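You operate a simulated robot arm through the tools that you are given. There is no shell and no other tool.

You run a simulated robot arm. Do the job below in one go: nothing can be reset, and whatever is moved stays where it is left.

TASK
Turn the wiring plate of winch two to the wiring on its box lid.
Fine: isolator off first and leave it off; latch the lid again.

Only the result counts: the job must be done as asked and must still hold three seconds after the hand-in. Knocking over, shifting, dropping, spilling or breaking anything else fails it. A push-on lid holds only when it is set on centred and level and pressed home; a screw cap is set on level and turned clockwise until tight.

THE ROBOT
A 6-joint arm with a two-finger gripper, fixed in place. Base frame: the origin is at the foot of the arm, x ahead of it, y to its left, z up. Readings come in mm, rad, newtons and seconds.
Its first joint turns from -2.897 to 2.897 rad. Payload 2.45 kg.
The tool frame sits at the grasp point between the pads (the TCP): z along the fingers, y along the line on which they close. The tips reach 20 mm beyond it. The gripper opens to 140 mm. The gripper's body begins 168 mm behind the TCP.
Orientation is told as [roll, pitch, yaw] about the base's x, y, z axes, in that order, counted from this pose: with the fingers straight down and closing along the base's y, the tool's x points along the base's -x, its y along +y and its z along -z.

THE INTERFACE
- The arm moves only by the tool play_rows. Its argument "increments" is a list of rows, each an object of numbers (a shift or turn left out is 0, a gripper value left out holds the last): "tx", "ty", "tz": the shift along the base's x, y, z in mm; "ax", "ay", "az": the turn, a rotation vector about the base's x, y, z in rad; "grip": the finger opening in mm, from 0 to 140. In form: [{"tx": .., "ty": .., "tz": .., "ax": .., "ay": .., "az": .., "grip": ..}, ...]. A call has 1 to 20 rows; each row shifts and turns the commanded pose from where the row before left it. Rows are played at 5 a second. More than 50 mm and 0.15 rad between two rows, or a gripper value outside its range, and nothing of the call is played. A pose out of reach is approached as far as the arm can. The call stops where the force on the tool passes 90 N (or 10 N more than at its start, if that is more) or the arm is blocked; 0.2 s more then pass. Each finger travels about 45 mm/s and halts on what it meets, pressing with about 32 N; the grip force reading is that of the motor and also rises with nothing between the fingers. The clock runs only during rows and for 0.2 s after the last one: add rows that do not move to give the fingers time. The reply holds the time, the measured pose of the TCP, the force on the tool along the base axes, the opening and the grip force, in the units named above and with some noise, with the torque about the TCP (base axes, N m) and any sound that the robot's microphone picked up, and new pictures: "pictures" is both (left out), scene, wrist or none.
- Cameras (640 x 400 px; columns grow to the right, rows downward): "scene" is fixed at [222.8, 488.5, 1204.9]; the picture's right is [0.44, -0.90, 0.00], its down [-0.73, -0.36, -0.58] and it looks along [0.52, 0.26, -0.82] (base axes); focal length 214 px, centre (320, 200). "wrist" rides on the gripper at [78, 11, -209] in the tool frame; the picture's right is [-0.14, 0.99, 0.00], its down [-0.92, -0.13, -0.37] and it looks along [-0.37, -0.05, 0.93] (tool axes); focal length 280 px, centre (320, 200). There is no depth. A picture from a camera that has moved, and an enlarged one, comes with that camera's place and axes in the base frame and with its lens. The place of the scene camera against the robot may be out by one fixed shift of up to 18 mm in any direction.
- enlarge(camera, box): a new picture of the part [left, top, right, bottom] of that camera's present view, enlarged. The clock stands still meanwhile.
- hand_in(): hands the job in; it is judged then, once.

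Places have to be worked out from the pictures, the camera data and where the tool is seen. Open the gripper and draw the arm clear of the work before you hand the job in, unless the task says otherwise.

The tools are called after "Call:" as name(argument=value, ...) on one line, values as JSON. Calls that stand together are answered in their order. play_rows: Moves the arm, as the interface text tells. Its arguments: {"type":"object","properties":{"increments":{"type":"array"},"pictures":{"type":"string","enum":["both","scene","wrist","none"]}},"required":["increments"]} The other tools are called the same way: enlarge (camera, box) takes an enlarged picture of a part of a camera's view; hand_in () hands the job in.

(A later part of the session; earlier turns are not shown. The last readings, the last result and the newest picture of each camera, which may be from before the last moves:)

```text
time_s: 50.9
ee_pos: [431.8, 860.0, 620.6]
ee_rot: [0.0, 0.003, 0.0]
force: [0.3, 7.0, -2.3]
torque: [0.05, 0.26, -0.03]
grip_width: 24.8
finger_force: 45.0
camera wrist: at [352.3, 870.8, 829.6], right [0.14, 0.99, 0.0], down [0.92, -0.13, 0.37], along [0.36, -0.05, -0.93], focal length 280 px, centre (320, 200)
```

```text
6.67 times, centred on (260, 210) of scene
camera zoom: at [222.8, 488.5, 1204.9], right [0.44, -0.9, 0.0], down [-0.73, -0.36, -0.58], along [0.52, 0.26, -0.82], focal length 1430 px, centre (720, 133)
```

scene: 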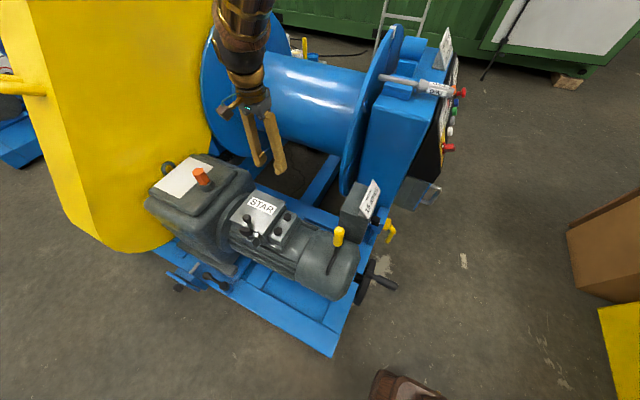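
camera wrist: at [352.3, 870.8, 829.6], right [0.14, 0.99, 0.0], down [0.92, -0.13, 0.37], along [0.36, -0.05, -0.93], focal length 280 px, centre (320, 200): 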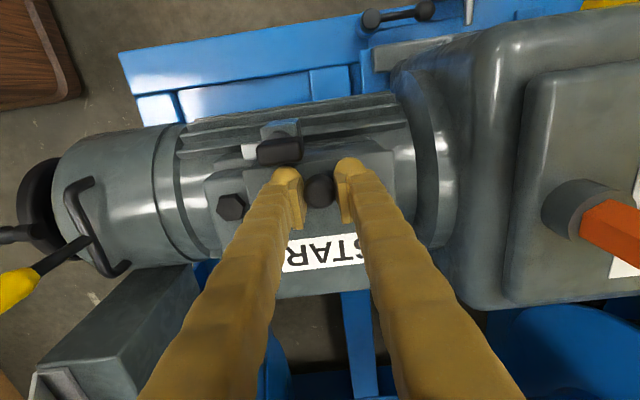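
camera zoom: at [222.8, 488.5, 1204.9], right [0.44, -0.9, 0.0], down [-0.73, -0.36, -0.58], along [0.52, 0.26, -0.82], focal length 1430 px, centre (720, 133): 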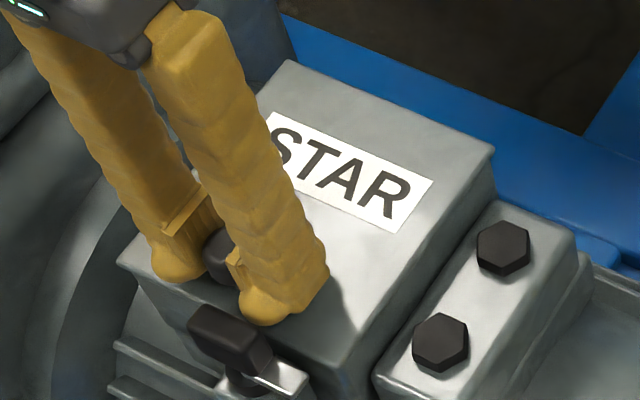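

The grip is good and forces are low. I'll lift the lid along the arc to about 30° and check the forces.

Call:
play_rows(increments=[{"tx": 3.0, "tz": 10.4}, {"tx": 3.7, "tz": 10}, {"tx": 4.7, "tz": 9.7}, {"tx": 5.4, "tz": 9.3}, {"tx": 6.3, "tz": 8.7}, {"tx": 6.9, "tz": 8.2}, {}], pictures="wrist")

Call:
enlarge(camera="scene", box=[215, 160, 305, 240])

```text
time_s: 52.5
ee_pos: [459.8, 859.7, 677.7]
ee_rot: [0.0, 0.002, -0.001]
force: [-22.0, 5.1, 11.3]
torque: [-0.01, 0.77, -0.01]
grip_width: 24.3
finger_force: 45.3
camera wrist: at [380.6, 870.8, 886.7], right [0.14, 0.99, 0.0], down [0.92, -0.13, 0.37], along [0.36, -0.05, -0.93], focal length 280 px, centre (320, 200)
```

wrist: 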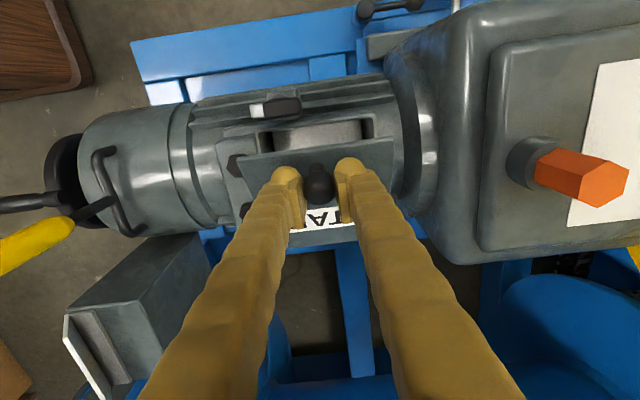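

```text
5.00 times, centred on (260, 200) of scene
camera zoom: at [222.8, 488.5, 1204.9], right [0.44, -0.9, 0.0], down [-0.73, -0.36, -0.58], along [0.52, 0.26, -0.82], focal length 1072 px, centre (620, 200)
```

zoom: 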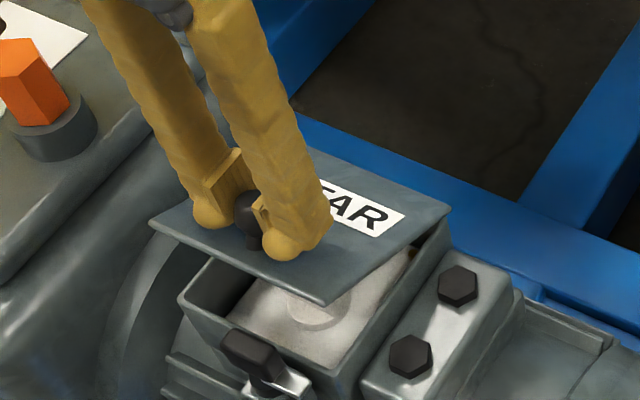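

Inside I can see the box with a round plate. A small outward load suggests a slightly larger radius, so I'll adjust the arc and continue up to about 70°.

Call:
play_rows(increments=[{"tx": 7.1, "tz": 8.0}, {"tx": 7.8, "tz": 7.2}, {"tx": 8.7, "tz": 6.2}, {"tx": 9.3, "tz": 5.3}, {"tx": 9.7, "tz": 4.6}, {"tx": 10, "tz": 3.7}, {"tx": 10.3, "tz": 2.8}, {"tx": 10.6, "tz": 1.9}, {}], pictures="wrist")

Call:
enlarge(camera="scene", box=[215, 140, 325, 240])

```text
time_s: 54.5
ee_pos: [534.5, 860.1, 717.8]
ee_rot: [-0.001, 0.001, 0.001]
force: [-8.6, 19.8, 8.0]
torque: [0.08, 0.87, -0.27]
grip_width: 21.5
finger_force: 44.6
camera wrist: at [455.0, 870.6, 926.3], right [0.14, 0.99, 0.0], down [0.92, -0.13, 0.37], along [0.36, -0.05, -0.93], focal length 280 px, centre (320, 200)
```

wrist: 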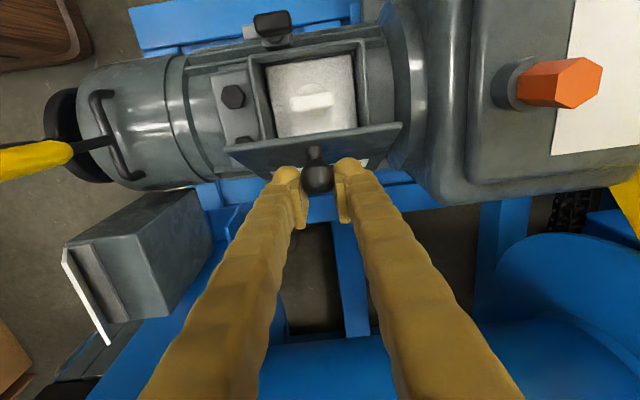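

```text
4.00 times, centred on (270, 190) of scene
camera zoom: at [222.8, 488.5, 1204.9], right [0.44, -0.9, 0.0], down [-0.73, -0.36, -0.58], along [0.52, 0.26, -0.82], focal length 858 px, centre (520, 240)
```

zoom: 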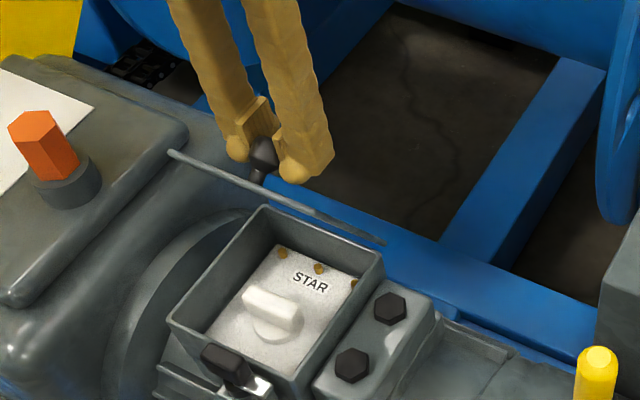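

The lid is at about 65° and the plate inside with a white handle and a "STAR" mark is visible. The ball has slid about 11 mm in the pads, so I follow the ball's own arc onward, carefully.

Call:
play_rows(increments=[{"tx": 8, "tz": 1.5}, {"tx": 8, "tz": 0.9}, {"tx": 8, "tz": 0.4}, {}], pictures="wrist")

Call:
enlarge(camera="wrist", box=[240, 100, 400, 240])

```text
time_s: 55.5
ee_pos: [556.5, 860.6, 720.3]
ee_rot: [0.001, 0.001, 0.001]
force: [-8.5, 25.3, 12.4]
torque: [0.05, 1.07, -0.37]
grip_width: 21.4
finger_force: 45.6
camera wrist: at [478.9, 870.5, 928.8], right [0.14, 0.99, 0.0], down [0.92, -0.13, 0.37], along [0.36, -0.05, -0.93], focal length 280 px, centre (320, 200)
```

wrist: 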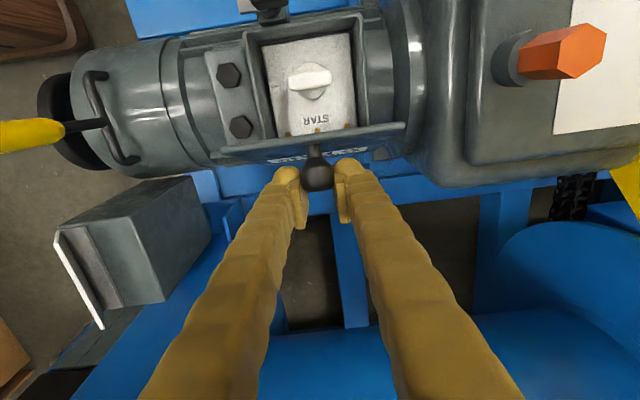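

```text
2.86 times, centred on (320, 170) of wrist
camera zoom: at [478.9, 870.5, 928.8], right [0.14, 0.99, 0.0], down [0.92, -0.13, 0.37], along [0.36, -0.05, -0.93], focal length 801 px, centre (320, 286)
```

zoom: 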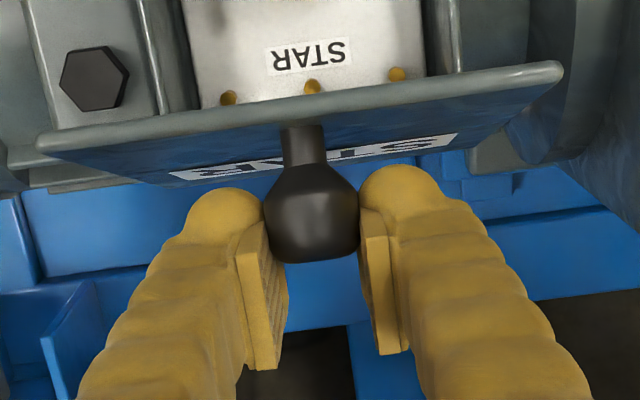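

The lid follows and the grip is stable. I'll continue toward and slightly past vertical.

Call:
play_rows(increments=[{"tx": 8, "tz": 0.2}, {"tx": 8, "tz": -0.4}, {"tx": 8, "tz": -1.0}, {}], pictures="wrist")

Call:
enlarge(camera="scene", box=[215, 140, 325, 240])

```text
time_s: 56.5
ee_pos: [580.9, 859.9, 718.4]
ee_rot: [-0.001, 0.002, 0.0]
force: [-5.1, 13.3, 19.6]
torque: [-0.01, 1.14, -0.18]
grip_width: 21.1
finger_force: 44.8
camera wrist: at [502.7, 870.8, 927.3], right [0.14, 0.99, 0.0], down [0.92, -0.13, 0.37], along [0.36, -0.05, -0.93], focal length 280 px, centre (320, 200)
```

wrist: 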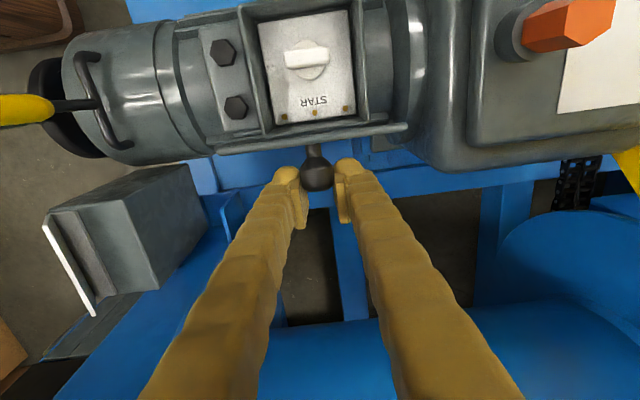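

```text
4.00 times, centred on (270, 190) of scene
camera zoom: at [222.8, 488.5, 1204.9], right [0.44, -0.9, 0.0], down [-0.73, -0.36, -0.58], along [0.52, 0.26, -0.82], focal length 858 px, centre (520, 240)
```

zoom: 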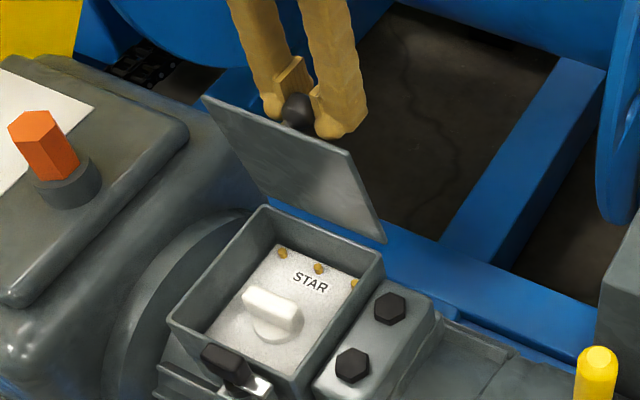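

The lid is about vertical now. I'll carry it roughly 12–15° further past vertical.

Call:
play_rows(increments=[{"tx": 8, "tz": -1.5}, {"tx": 8, "tz": -2.1}, {"tx": 8, "tz": -2.6}, {}], pictures="wrist")

Call:
enlarge(camera="scene", box=[215, 140, 325, 240])

```text
time_s: 57.5
ee_pos: [606.7, 860.6, 711.6]
ee_rot: [-0.003, 0.002, -0.002]
force: [-2.9, 2.1, 9.3]
torque: [-0.01, 0.78, -0.26]
grip_width: 21.4
finger_force: 44.6
camera wrist: at [527.6, 870.9, 920.5], right [0.14, 0.99, 0.0], down [0.92, -0.13, 0.37], along [0.36, -0.05, -0.93], focal length 280 px, centre (320, 200)
```

wrist: 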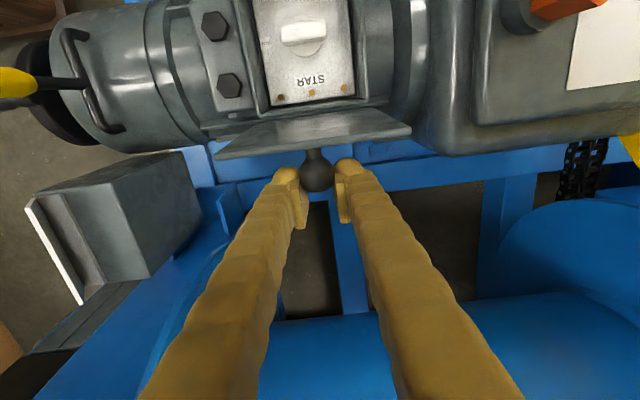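

```text
4.00 times, centred on (270, 190) of scene
camera zoom: at [222.8, 488.5, 1204.9], right [0.44, -0.9, 0.0], down [-0.73, -0.36, -0.58], along [0.52, 0.26, -0.82], focal length 858 px, centre (520, 240)
```

zoom: 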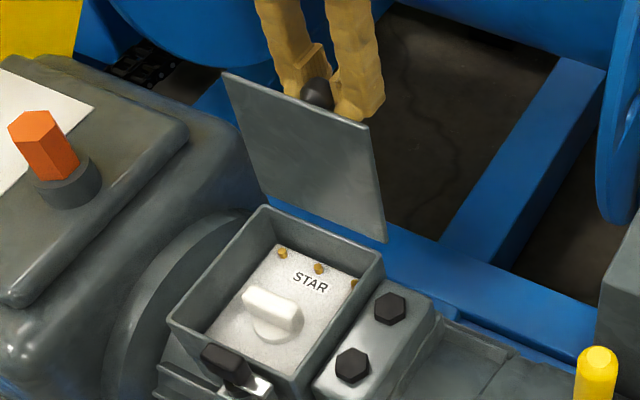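

The lid is now about 99° open. I'll feel onward in small steps for an end stop before letting go.

Call:
play_rows(increments=[{"tx": 6, "tz": -2.4}, {"tx": 6, "tz": -2.8}, {}], pictures="none")

```text
time_s: 58.3
ee_pos: [617.3, 859.2, 705.3]
ee_rot: [-0.001, 0.001, -0.001]
force: [-2.4, -10.4, 14.7]
torque: [-0.06, 1.19, 0.12]
grip_width: 21.4
finger_force: 44.7
```

Call:
play_rows(increments=[{"tx": 5, "tz": -2.9}, {"tx": 5, "tz": -3.1}, {}], pictures="wrist")

Call:
enlarge(camera="scene", box=[215, 140, 325, 240])

```text
time_s: 59.1
ee_pos: [625.8, 859.3, 702.5]
ee_rot: [0.0, 0.0, 0.0]
force: [-2.2, 2.0, 17.4]
torque: [0.01, 1.39, -0.01]
grip_width: 21.3
finger_force: 44.6
camera wrist: at [547.9, 870.6, 910.2], right [0.14, 0.99, 0.0], down [0.92, -0.13, 0.37], along [0.36, -0.05, -0.93], focal length 280 px, centre (320, 200)
```

wrist: 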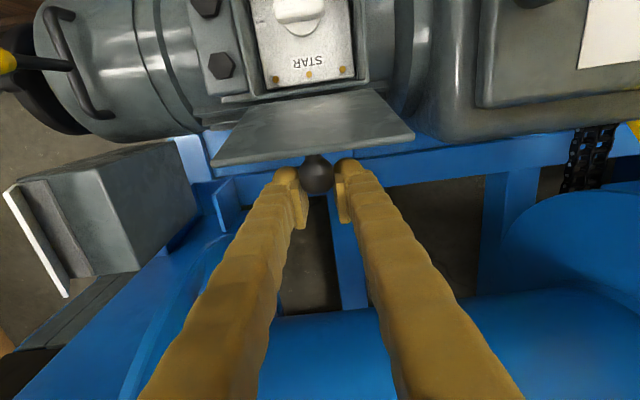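

```text
4.00 times, centred on (270, 190) of scene
camera zoom: at [222.8, 488.5, 1204.9], right [0.44, -0.9, 0.0], down [-0.73, -0.36, -0.58], along [0.52, 0.26, -0.82], focal length 858 px, centre (520, 240)
```

zoom: 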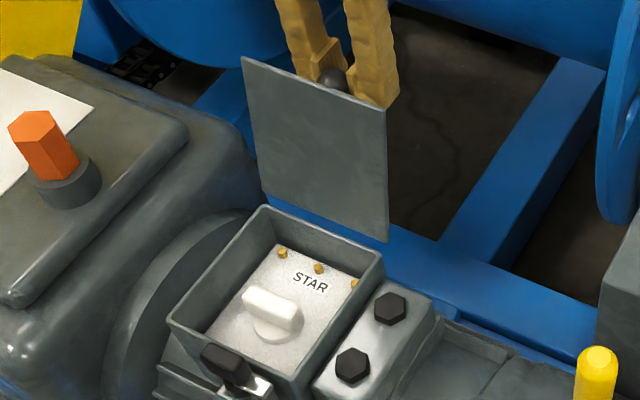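

No stop yet at about 109°. I'll continue a few degrees at a time.

Call:
play_rows(increments=[{"tx": 4.7, "tz": -3.0}, {"tx": 4.7, "tz": -3.2}, {}], pictures="none")

Call:
play_rows(increments=[{"tx": 4.3, "tz": -3.3}, {"tx": 4.2, "tz": -3.4}, {}], pictures="wrist")

Call:
enlarge(camera="scene", box=[215, 140, 325, 240])

```text
time_s: 59.9
ee_pos: [636.6, 860.5, 695.3]
ee_rot: [0.0, 0.0, -0.002]
force: [1.2, 3.8, 12.8]
torque: [-0.03, 0.9, -0.06]
grip_width: 21.4
finger_force: 45.1
```

```text
time_s: 60.7
ee_pos: [644.2, 859.2, 688.1]
ee_rot: [0.0, 0.004, 0.0]
force: [-2.4, -1.3, 12.3]
torque: [0.06, 0.62, 0.02]
grip_width: 21.4
finger_force: 45.5
camera wrist: at [565.9, 870.9, 897.4], right [0.14, 0.99, 0.0], down [0.92, -0.13, 0.37], along [0.36, -0.05, -0.93], focal length 280 px, centre (320, 200)
```

wrist: 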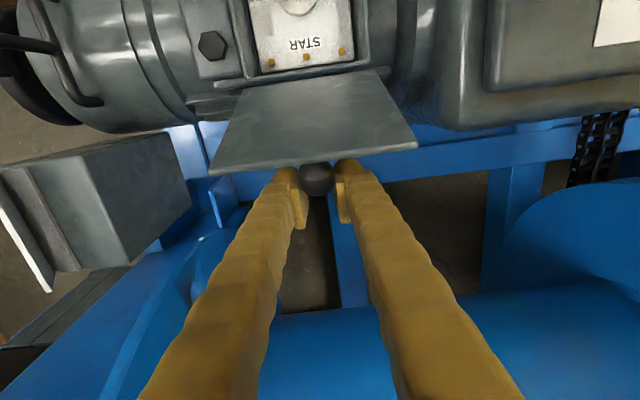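

```text
4.00 times, centred on (270, 190) of scene
camera zoom: at [222.8, 488.5, 1204.9], right [0.44, -0.9, 0.0], down [-0.73, -0.36, -0.58], along [0.52, 0.26, -0.82], focal length 858 px, centre (520, 240)
```

zoom: 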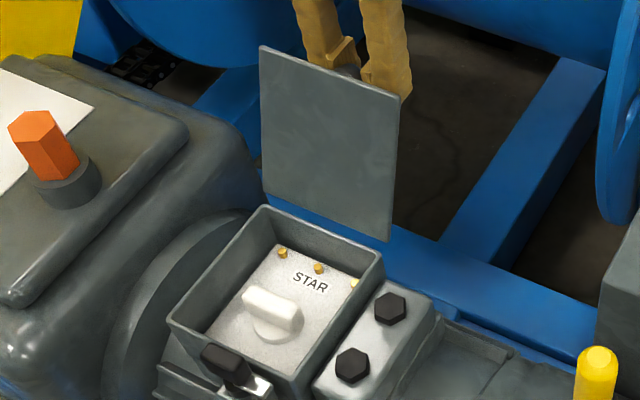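

Still no stop at about 119°, and the lid edge is nearing the fingers, so I'll add a little pitch to the tool while feeling further.

Call:
play_rows(increments=[{"tx": 4.9, "tz": -4.8, "ay": 0.1}, {"tx": 4.9, "tz": -4.8, "ay": 0.1}, {}], pictures="wrist")

Call:
enlarge(camera="scene", box=[215, 140, 325, 240])

```text
time_s: 61.5
ee_pos: [654.3, 860.7, 678.2]
ee_rot: [0.001, 0.203, 0.0]
force: [-0.7, -0.8, 0.0]
torque: [-0.01, -0.01, 0.01]
grip_width: 14.9
finger_force: 0.0
camera wrist: at [619.5, 871.5, 898.5], right [0.13, 0.99, -0.03], down [0.98, -0.13, 0.18], along [0.17, -0.05, -0.98], focal length 280 px, centre (320, 200)
```

wrist: 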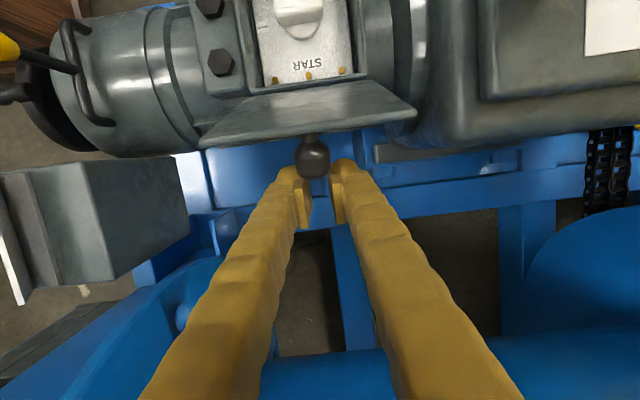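

```text
4.00 times, centred on (270, 190) of scene
camera zoom: at [222.8, 488.5, 1204.9], right [0.44, -0.9, 0.0], down [-0.73, -0.36, -0.58], along [0.52, 0.26, -0.82], focal length 858 px, centre (520, 240)
```

zoom: 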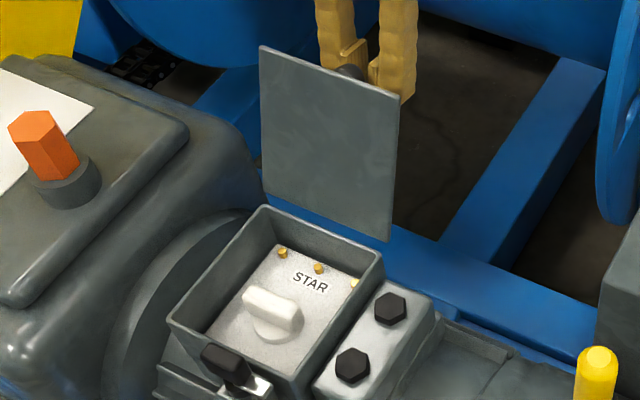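

The ball slipped out of the fingers but the lid stayed at about 119°, so that is its stop and it rests open. I'll move away +x a little, go up and return over the open box.

Call:
play_rows(increments=[{"tx": 12}, {"tz": 35}, {"tz": 40, "ay": -0.1}, {"tz": 40, "ay": -0.1}, {"tx": -40, "tz": 25}, {"tx": -45, "tz": 10}, {"tx": -45}, {"tx": -45}, {"tx": -40}, {}], pictures="both")

Call:
enlarge(camera="wrist", box=[230, 60, 430, 220])

Call:
enlarge(camera="scene", box=[220, 180, 300, 240])

```text
time_s: 63.7
ee_pos: [450.3, 861.6, 828.2]
ee_rot: [0.001, 0.003, -0.001]
force: [-0.5, 0.2, -0.2]
torque: [-0.04, 0.0, -0.03]
grip_width: 15.4
finger_force: 0.0
camera wrist: at [371.7, 872.4, 1036.8], right [0.14, 0.99, 0.0], down [0.92, -0.13, 0.37], along [0.36, -0.05, -0.93], focal length 280 px, centre (320, 200)
```

scene: 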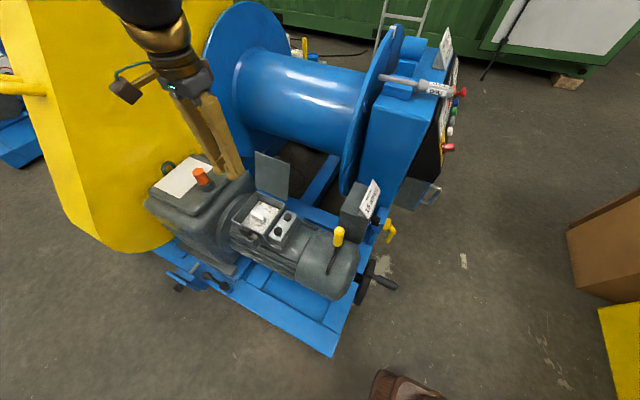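
wrist: 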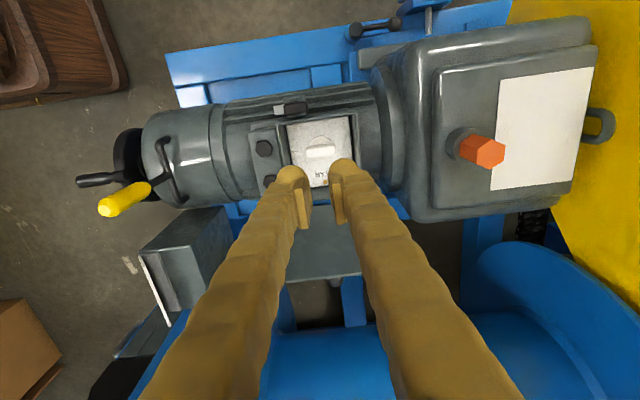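

```text
2.50 times, centred on (330, 140) of wrist
camera zoom: at [371.7, 872.4, 1036.8], right [0.14, 0.99, 0.0], down [0.92, -0.13, 0.37], along [0.36, -0.05, -0.93], focal length 701 px, centre (295, 350)
```

zoom: 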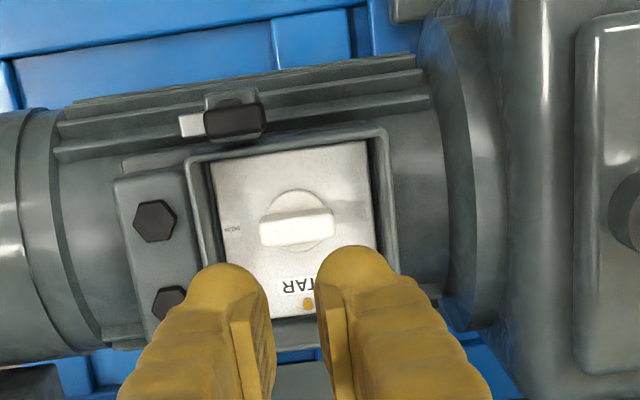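

```text
6.67 times, centred on (260, 210) of scene
camera zoom: at [222.8, 488.5, 1204.9], right [0.44, -0.9, 0.0], down [-0.73, -0.36, -0.58], along [0.52, 0.26, -0.82], focal length 1430 px, centre (720, 133)
```

zoom: 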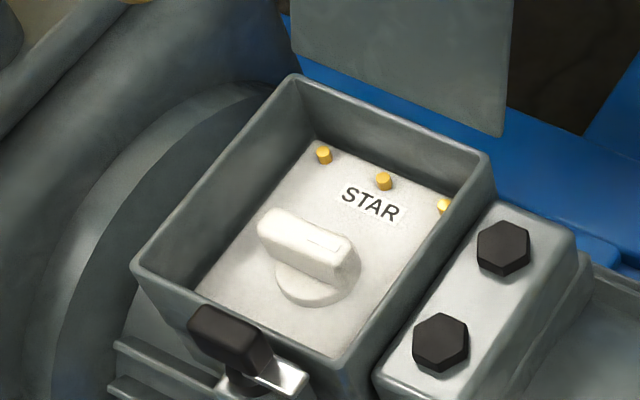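

The plate's white handle bar lies along y. There's "STAR" at the hinge side and another small label on the -y side. I'll open the fingers and get closer for a clear view of the labels and pointer.

Call:
play_rows(increments=[{"tx": -25, "tz": -35, "grip": 100}, {"tx": -15, "tz": -35}, {}, {}, {}], pictures="wrist")

Call:
enlarge(camera="wrist", box=[240, 90, 400, 240])

Call:
enlarge(camera="scene", box=[240, 195, 285, 230])

```text
time_s: 64.9
ee_pos: [411.6, 861.3, 757.3]
ee_rot: [0.0, 0.002, -0.001]
force: [0.7, -0.1, -0.1]
torque: [0.0, -0.01, 0.04]
grip_width: 100.1
finger_force: 0.2
camera wrist: at [333.7, 872.7, 967.1], right [0.14, 0.99, 0.0], down [0.92, -0.13, 0.37], along [0.36, -0.05, -0.93], focal length 280 px, centre (320, 200)
```

wrist: 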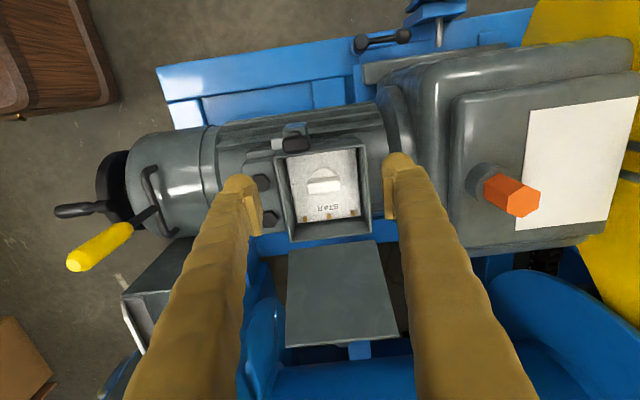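

```text
2.67 times, centred on (320, 165) of wrist
camera zoom: at [333.7, 872.7, 967.1], right [0.14, 0.99, 0.0], down [0.92, -0.13, 0.37], along [0.36, -0.05, -0.93], focal length 748 px, centre (320, 293)
```

zoom: 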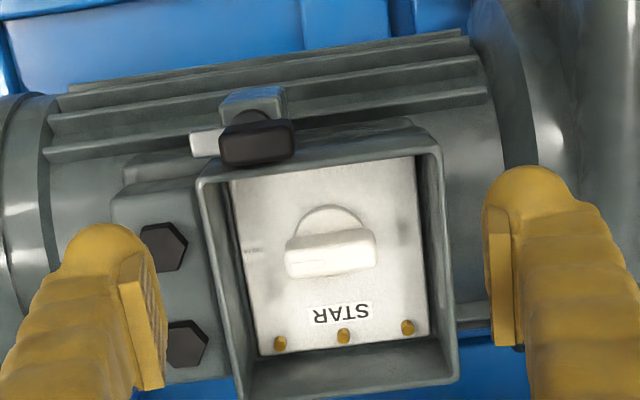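

```text
11.43 times, centred on (262, 212) of scene
camera zoom: at [222.8, 488.5, 1204.9], right [0.44, -0.9, 0.0], down [-0.73, -0.36, -0.58], along [0.52, 0.26, -0.82], focal length 2451 px, centre (977, 57)
```

zoom: 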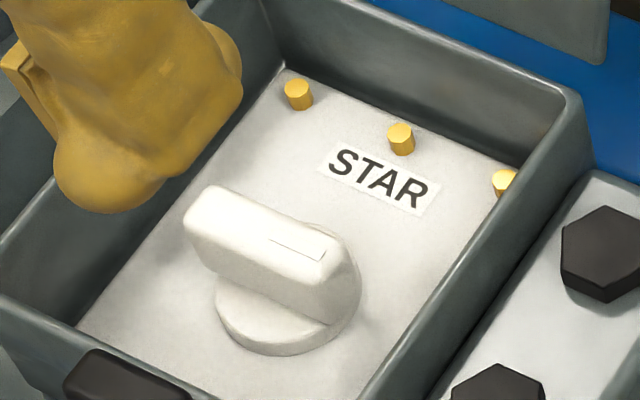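

I'll zoom tightly on the plate from the wrist camera to read the -y side label and the pointer.

Call:
enlarge(camera="wrist", box=[280, 140, 370, 225])

Call:
enlarge(camera="wrist", box=[283, 165, 323, 200])

```text
4.71 times, centred on (325, 182) of wrist
camera zoom: at [333.7, 872.7, 967.1], right [0.14, 0.99, 0.0], down [0.92, -0.13, 0.37], along [0.36, -0.05, -0.93], focal length 1320 px, centre (296, 282)
```

zoom: 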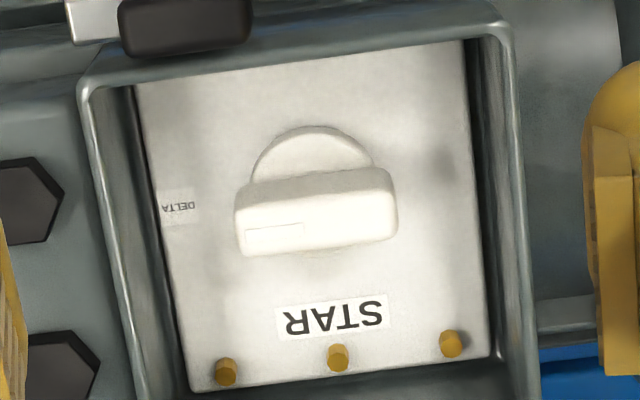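

```text
11.43 times, centred on (303, 182) of wrist
camera zoom: at [333.7, 872.7, 967.1], right [0.14, 0.99, 0.0], down [0.92, -0.13, 0.37], along [0.36, -0.05, -0.93], focal length 3204 px, centre (514, 400)
```

zoom: 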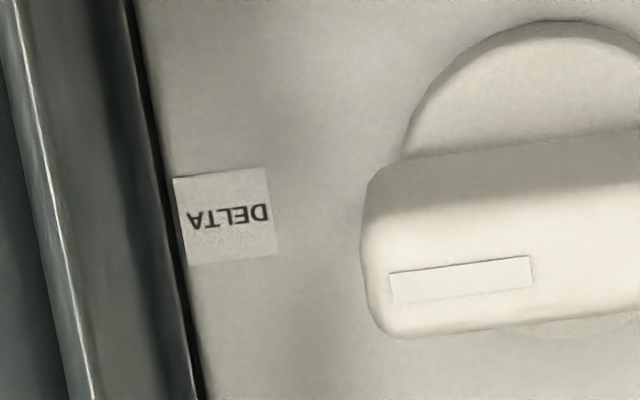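

The knob's mark points at DELTA (-y side); it must turn +90° (counter-clockwise from above) to STAR. I'll yaw the tool -90° so it closes across the bar (along x) and move above the knob.

Call:
play_rows(increments=[{"tx": 5.3, "tz": -4, "az": -0.1428, "grip": 60}, {"tx": 5.3, "tz": -4, "az": -0.1428}, {"tx": 5.3, "tz": -4, "az": -0.1428}, {"tx": 5.3, "tz": -4, "az": -0.1428}, {"tx": 5.3, "tz": -4, "az": -0.1428}, {"tx": 5.3, "tz": -4, "az": -0.1428}, {"tx": 5.3, "tz": -4, "az": -0.1428}, {"tx": 5.3, "tz": -4, "az": -0.1428}, {"tx": 5.3, "tz": -4, "az": -0.1428}, {"tx": 5.3, "tz": -4, "az": -0.1428}, {"tx": 5.3, "tz": -4, "az": -0.1428}, {}], pictures="both")

Call:
enlarge(camera="wrist", box=[240, 90, 400, 240])

```text
time_s: 67.5
ee_pos: [468.1, 860.4, 715.7]
ee_rot: [0.001, 0.001, -1.57]
force: [0.2, 0.6, -0.2]
torque: [0.0, -0.01, 0.01]
grip_width: 60.3
finger_force: 0.1
camera wrist: at [479.5, 938.2, 923.8], right [0.99, -0.14, 0.0], down [-0.13, -0.92, 0.37], along [-0.05, -0.36, -0.93], focal length 280 px, centre (320, 200)
```

scene: 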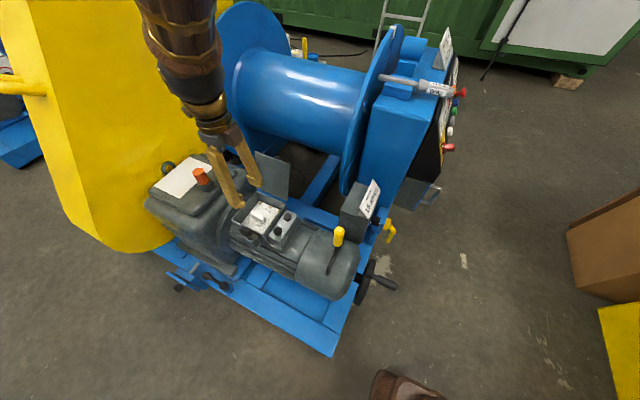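
wrist: 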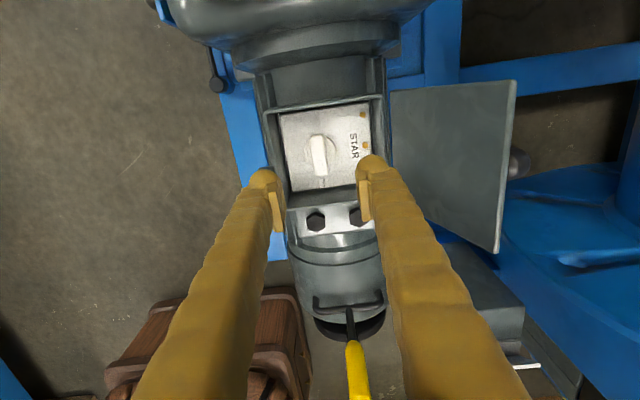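

```text
2.67 times, centred on (320, 165) of wrist
camera zoom: at [479.5, 938.2, 923.8], right [0.99, -0.14, 0.0], down [-0.13, -0.92, 0.37], along [-0.05, -0.36, -0.93], focal length 748 px, centre (320, 293)
```

zoom: 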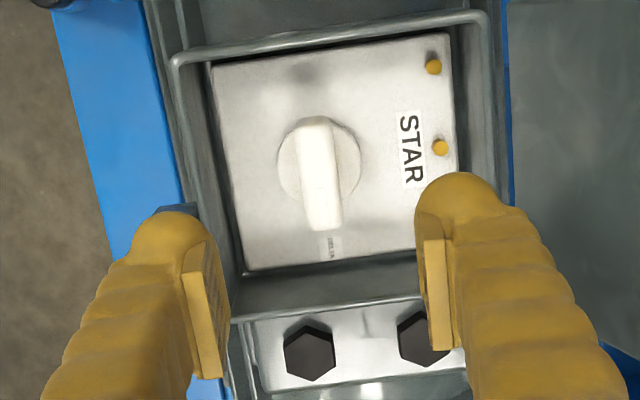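

The bar's top centre is near (468, 859, 578) and well aligned under the tool. I'll narrow the fingers to 44 mm and descend partway for a check.

Call:
play_rows(increments=[{"ty": -1.5, "grip": 44}, {"tz": -35}, {"tz": -40}, {}], pictures="wrist")

Call:
enlarge(camera="wrist", box=[240, 90, 400, 240])

Call:
enlarge(camera="scene", box=[220, 170, 300, 240])

```text
time_s: 68.5
ee_pos: [471.6, 857.7, 639.9]
ee_rot: [0.002, 0.002, -1.57]
force: [-0.8, 0.2, 0.6]
torque: [0.0, -0.02, 0.01]
grip_width: 43.9
finger_force: 0.0
camera wrist: at [481.4, 934.8, 848.5], right [0.99, -0.14, 0.0], down [-0.13, -0.92, 0.37], along [-0.05, -0.36, -0.93], focal length 280 px, centre (320, 200)
```

wrist: 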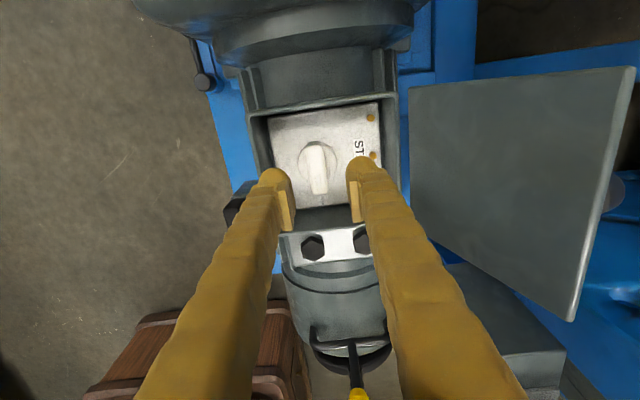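

```text
2.67 times, centred on (320, 165) of wrist
camera zoom: at [481.4, 934.8, 848.5], right [0.99, -0.14, 0.0], down [-0.13, -0.92, 0.37], along [-0.05, -0.36, -0.93], focal length 748 px, centre (320, 293)
```

zoom: 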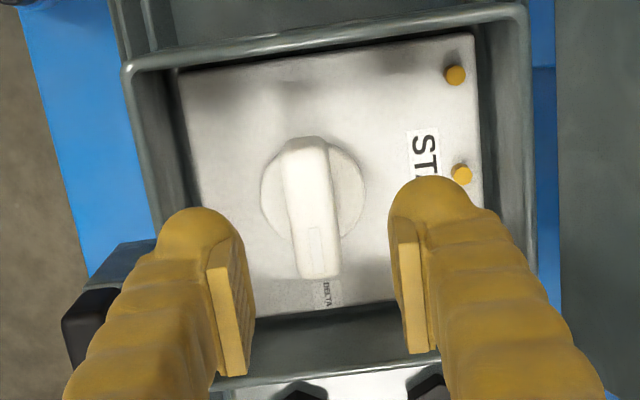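

```text
5.71 times, centred on (260, 205) of scene
camera zoom: at [222.8, 488.5, 1204.9], right [0.44, -0.9, 0.0], down [-0.73, -0.36, -0.58], along [0.52, 0.26, -0.82], focal length 1226 px, centre (663, 171)
```

zoom: 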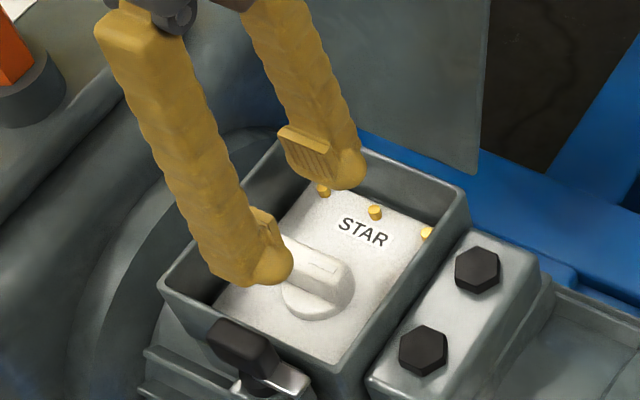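

The pivot is about 4.5 mm toward +y and 2.3 mm toward -x of the tool axis. I'll correct that, descend so the tips pass the bar sides, and check.

Call:
play_rows(increments=[{"tx": -2.3, "ty": 4.5}, {"tz": -25}, {"tz": -20}, {}], pictures="wrist")

Call:
enlarge(camera="wrist", box=[240, 110, 400, 260])

Call:
enlarge(camera="scene", box=[230, 185, 290, 235])

```text
time_s: 69.5
ee_pos: [469.2, 860.6, 594.3]
ee_rot: [0.0, 0.001, -1.569]
force: [-0.2, -0.8, -0.6]
torque: [0.03, 0.0, 0.02]
grip_width: 44.0
finger_force: 0.0
camera wrist: at [479.6, 939.7, 803.2], right [0.99, -0.14, 0.0], down [-0.13, -0.92, 0.37], along [-0.05, -0.36, -0.93], focal length 280 px, centre (320, 200)
```

wrist: 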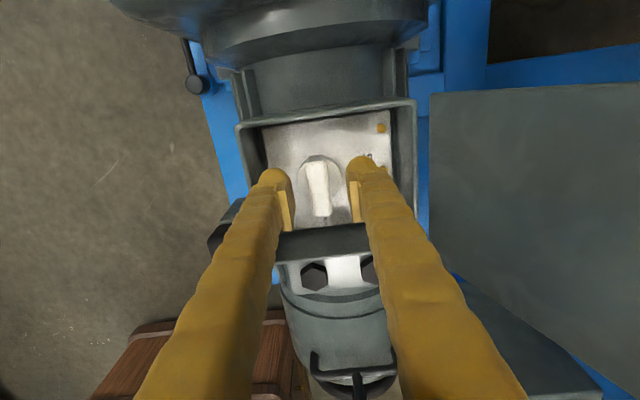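

```text
2.67 times, centred on (320, 185) of wrist
camera zoom: at [479.6, 939.7, 803.2], right [0.99, -0.14, 0.0], down [-0.13, -0.92, 0.37], along [-0.05, -0.36, -0.93], focal length 748 px, centre (320, 240)
```

zoom: 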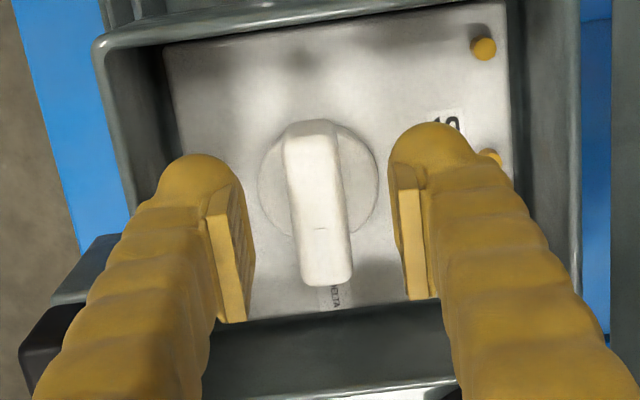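

```text
8.00 times, centred on (260, 210) of scene
camera zoom: at [222.8, 488.5, 1204.9], right [0.44, -0.9, 0.0], down [-0.73, -0.36, -0.58], along [0.52, 0.26, -0.82], focal length 1716 px, centre (800, 120)
```

zoom: 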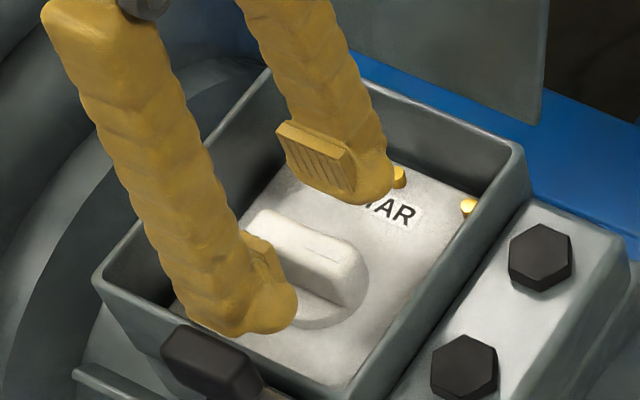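

The bar is centred between the fingers. I'll lower 15 mm more and close on it.

Call:
play_rows(increments=[{"tz": -8}, {"tz": -7}, {}, {"grip": 8}, {}, {}, {}], pictures="wrist")

Call:
enlarge(camera="wrist", box=[240, 110, 400, 260])

Call:
enlarge(camera="scene", box=[230, 185, 290, 235])

```text
time_s: 71.1
ee_pos: [468.0, 864.1, 579.7]
ee_rot: [0.0, 0.0, -1.571]
force: [8.1, 2.0, -3.7]
torque: [0.06, -0.09, 0.01]
grip_width: 16.9
finger_force: 42.9
camera wrist: at [478.6, 940.8, 788.1], right [0.99, -0.14, 0.0], down [-0.13, -0.92, 0.37], along [-0.05, -0.36, -0.93], focal length 280 px, centre (320, 200)
```

wrist: 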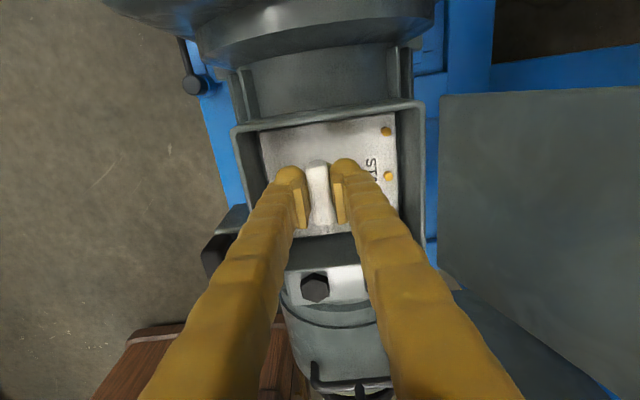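

```text
2.67 times, centred on (320, 185) of wrist
camera zoom: at [478.6, 940.8, 788.1], right [0.99, -0.14, 0.0], down [-0.13, -0.92, 0.37], along [-0.05, -0.36, -0.93], focal length 748 px, centre (320, 240)
```

zoom: 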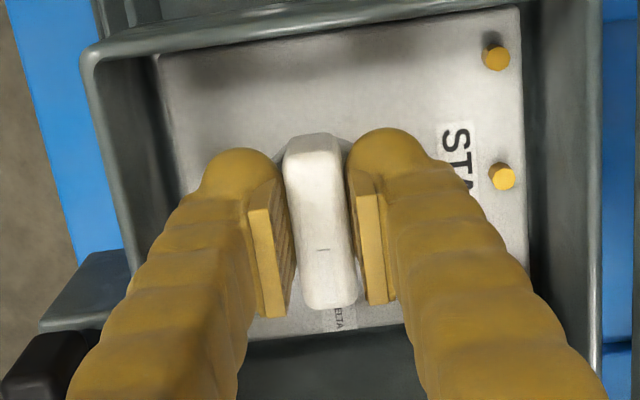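

```text
8.00 times, centred on (260, 210) of scene
camera zoom: at [222.8, 488.5, 1204.9], right [0.44, -0.9, 0.0], down [-0.73, -0.36, -0.58], along [0.52, 0.26, -0.82], focal length 1716 px, centre (800, 120)
```

zoom: 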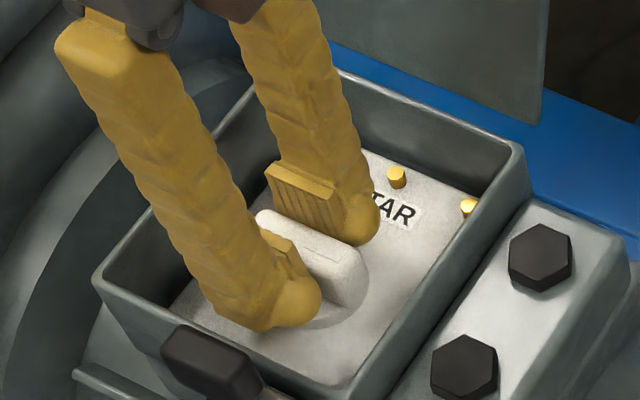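

The bar is gripped at 16.9 mm with low forces. I'll turn it counter-clockwise in steps toward STAR.

Call:
play_rows(increments=[{"az": 0.12}, {"az": 0.12}, {"az": 0.12}, {}], pictures="none")

```text
time_s: 72.1
ee_pos: [468.1, 862.9, 578.8]
ee_rot: [-0.001, 0.002, -1.208]
force: [-7.0, -2.8, 6.7]
torque: [-0.05, 0.02, -0.04]
grip_width: 17.0
finger_force: 42.5
```

Call:
play_rows(increments=[{"az": 0.13}, {"az": 0.13}, {"az": 0.13}, {"az": 0.13}, {"az": 0.13}, {}], pictures="none")

```text
time_s: 73.5
ee_pos: [466.0, 860.8, 578.9]
ee_rot: [-0.003, 0.002, -0.558]
force: [-39.4, -29.1, 27.6]
torque: [-0.4, 0.44, -0.11]
grip_width: 17.2
finger_force: 42.5
```

The knob turns; side load suggests I'm ~1.5 mm off the pivot, so I'll shift slightly -x/-y while continuing.

Call:
play_rows(increments=[{"tx": -1.3, "ty": -1.0}, {"az": 0.13}, {"az": 0.13}, {"az": 0.13}, {}], pictures="none")

```text
time_s: 74.7
ee_pos: [464.9, 860.3, 577.6]
ee_rot: [-0.001, 0.002, -0.168]
force: [-29.8, -45.3, 19.8]
torque: [-0.53, 0.32, -0.08]
grip_width: 16.8
finger_force: 42.5
```

Nearly there; one more small shift and the last 0.17 rad to bring the bar in line with x.

Call:
play_rows(increments=[{"tx": -0.8, "ty": -1.5}, {"az": 0.09}, {"az": 0.08}, {}], pictures="wrist")

Call:
enlarge(camera="wrist", box=[240, 110, 400, 260])

Call:
enlarge(camera="scene", box=[230, 185, 290, 235])

```text
time_s: 75.7
ee_pos: [465.1, 861.1, 578.9]
ee_rot: [0.0, 0.003, 0.002]
force: [-15.3, -32.0, 4.0]
torque: [-0.33, 0.14, -0.1]
grip_width: 16.7
finger_force: 42.7
camera wrist: at [387.1, 870.9, 787.9], right [0.14, 0.99, 0.0], down [0.92, -0.13, 0.37], along [0.36, -0.05, -0.93], focal length 280 px, centre (320, 200)
```

wrist: 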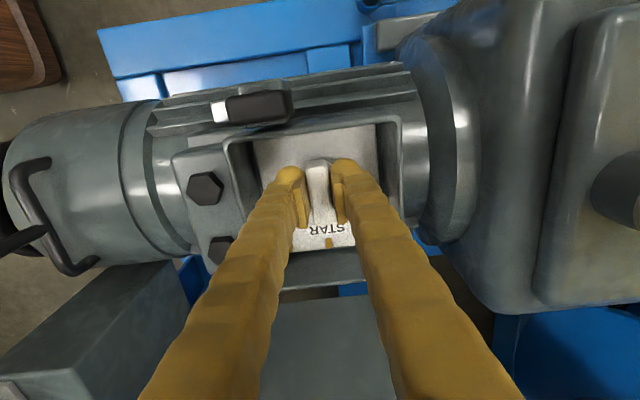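

```text
2.67 times, centred on (320, 185) of wrist
camera zoom: at [387.1, 870.9, 787.9], right [0.14, 0.99, 0.0], down [0.92, -0.13, 0.37], along [0.36, -0.05, -0.93], focal length 748 px, centre (320, 240)
```

zoom: 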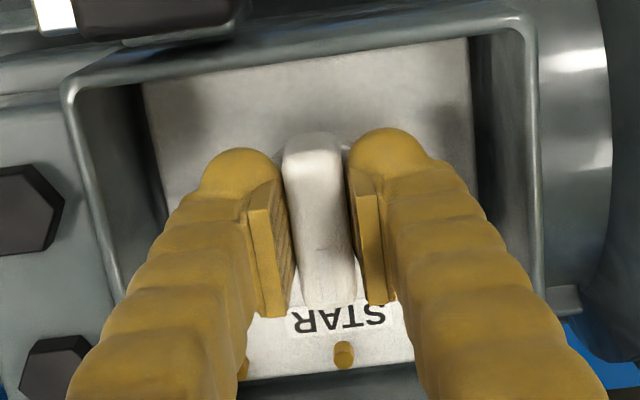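

```text
8.00 times, centred on (260, 210) of scene
camera zoom: at [222.8, 488.5, 1204.9], right [0.44, -0.9, 0.0], down [-0.73, -0.36, -0.58], along [0.52, 0.26, -0.82], focal length 1716 px, centre (800, 120)
```

zoom: 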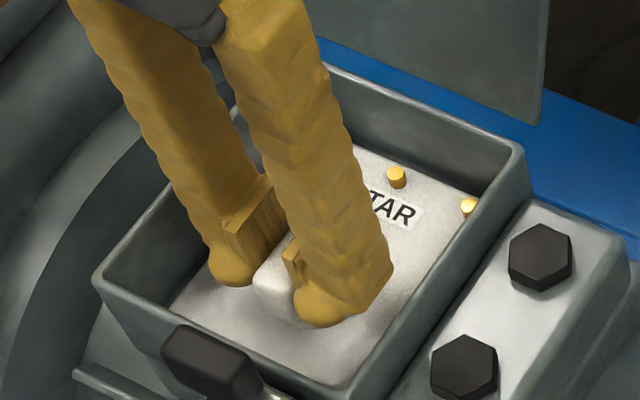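

The bar now lines up with the STAR mark. I'll release, lift clear and check the pointer.

Call:
play_rows(increments=[{"grip": 40}, {}, {"tz": 30}, {"tz": 40}, {"tz": 40}, {"tx": -30, "tz": 30}, {}], pictures="wrist")

Call:
enlarge(camera="wrist", box=[270, 90, 390, 210])

Call:
enlarge(camera="scene", box=[230, 185, 290, 235])

```text
time_s: 77.3
ee_pos: [433.5, 860.3, 719.3]
ee_rot: [-0.002, 0.002, -0.002]
force: [-0.3, 0.1, 0.2]
torque: [-0.02, 0.0, -0.01]
grip_width: 40.0
finger_force: 0.0
camera wrist: at [355.9, 872.4, 927.5], right [0.14, 0.99, 0.0], down [0.92, -0.13, 0.37], along [0.36, -0.05, -0.93], focal length 280 px, centre (320, 200)
```

wrist: 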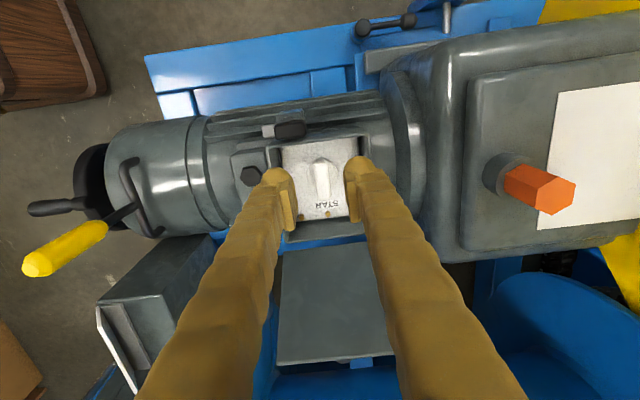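

```text
3.33 times, centred on (330, 150) of wrist
camera zoom: at [355.9, 872.4, 927.5], right [0.14, 0.99, 0.0], down [0.92, -0.13, 0.37], along [0.36, -0.05, -0.93], focal length 935 px, centre (287, 367)
```

zoom: 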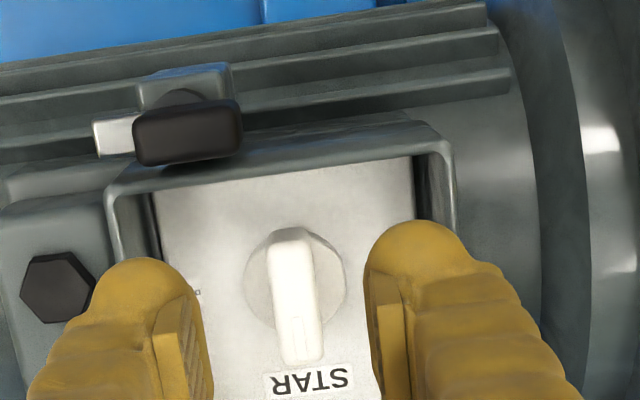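

```text
8.00 times, centred on (260, 210) of scene
camera zoom: at [222.8, 488.5, 1204.9], right [0.44, -0.9, 0.0], down [-0.73, -0.36, -0.58], along [0.52, 0.26, -0.82], focal length 1716 px, centre (800, 120)
```

zoom: 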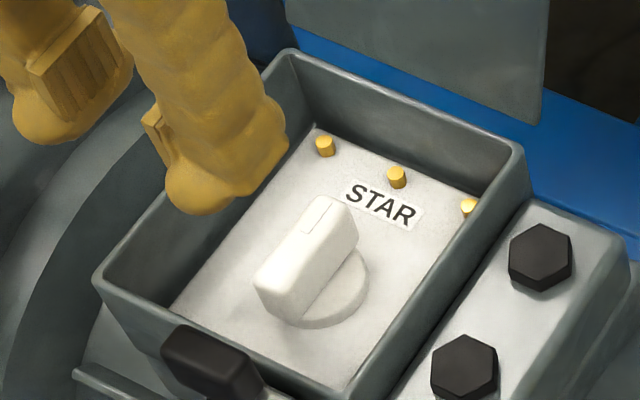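

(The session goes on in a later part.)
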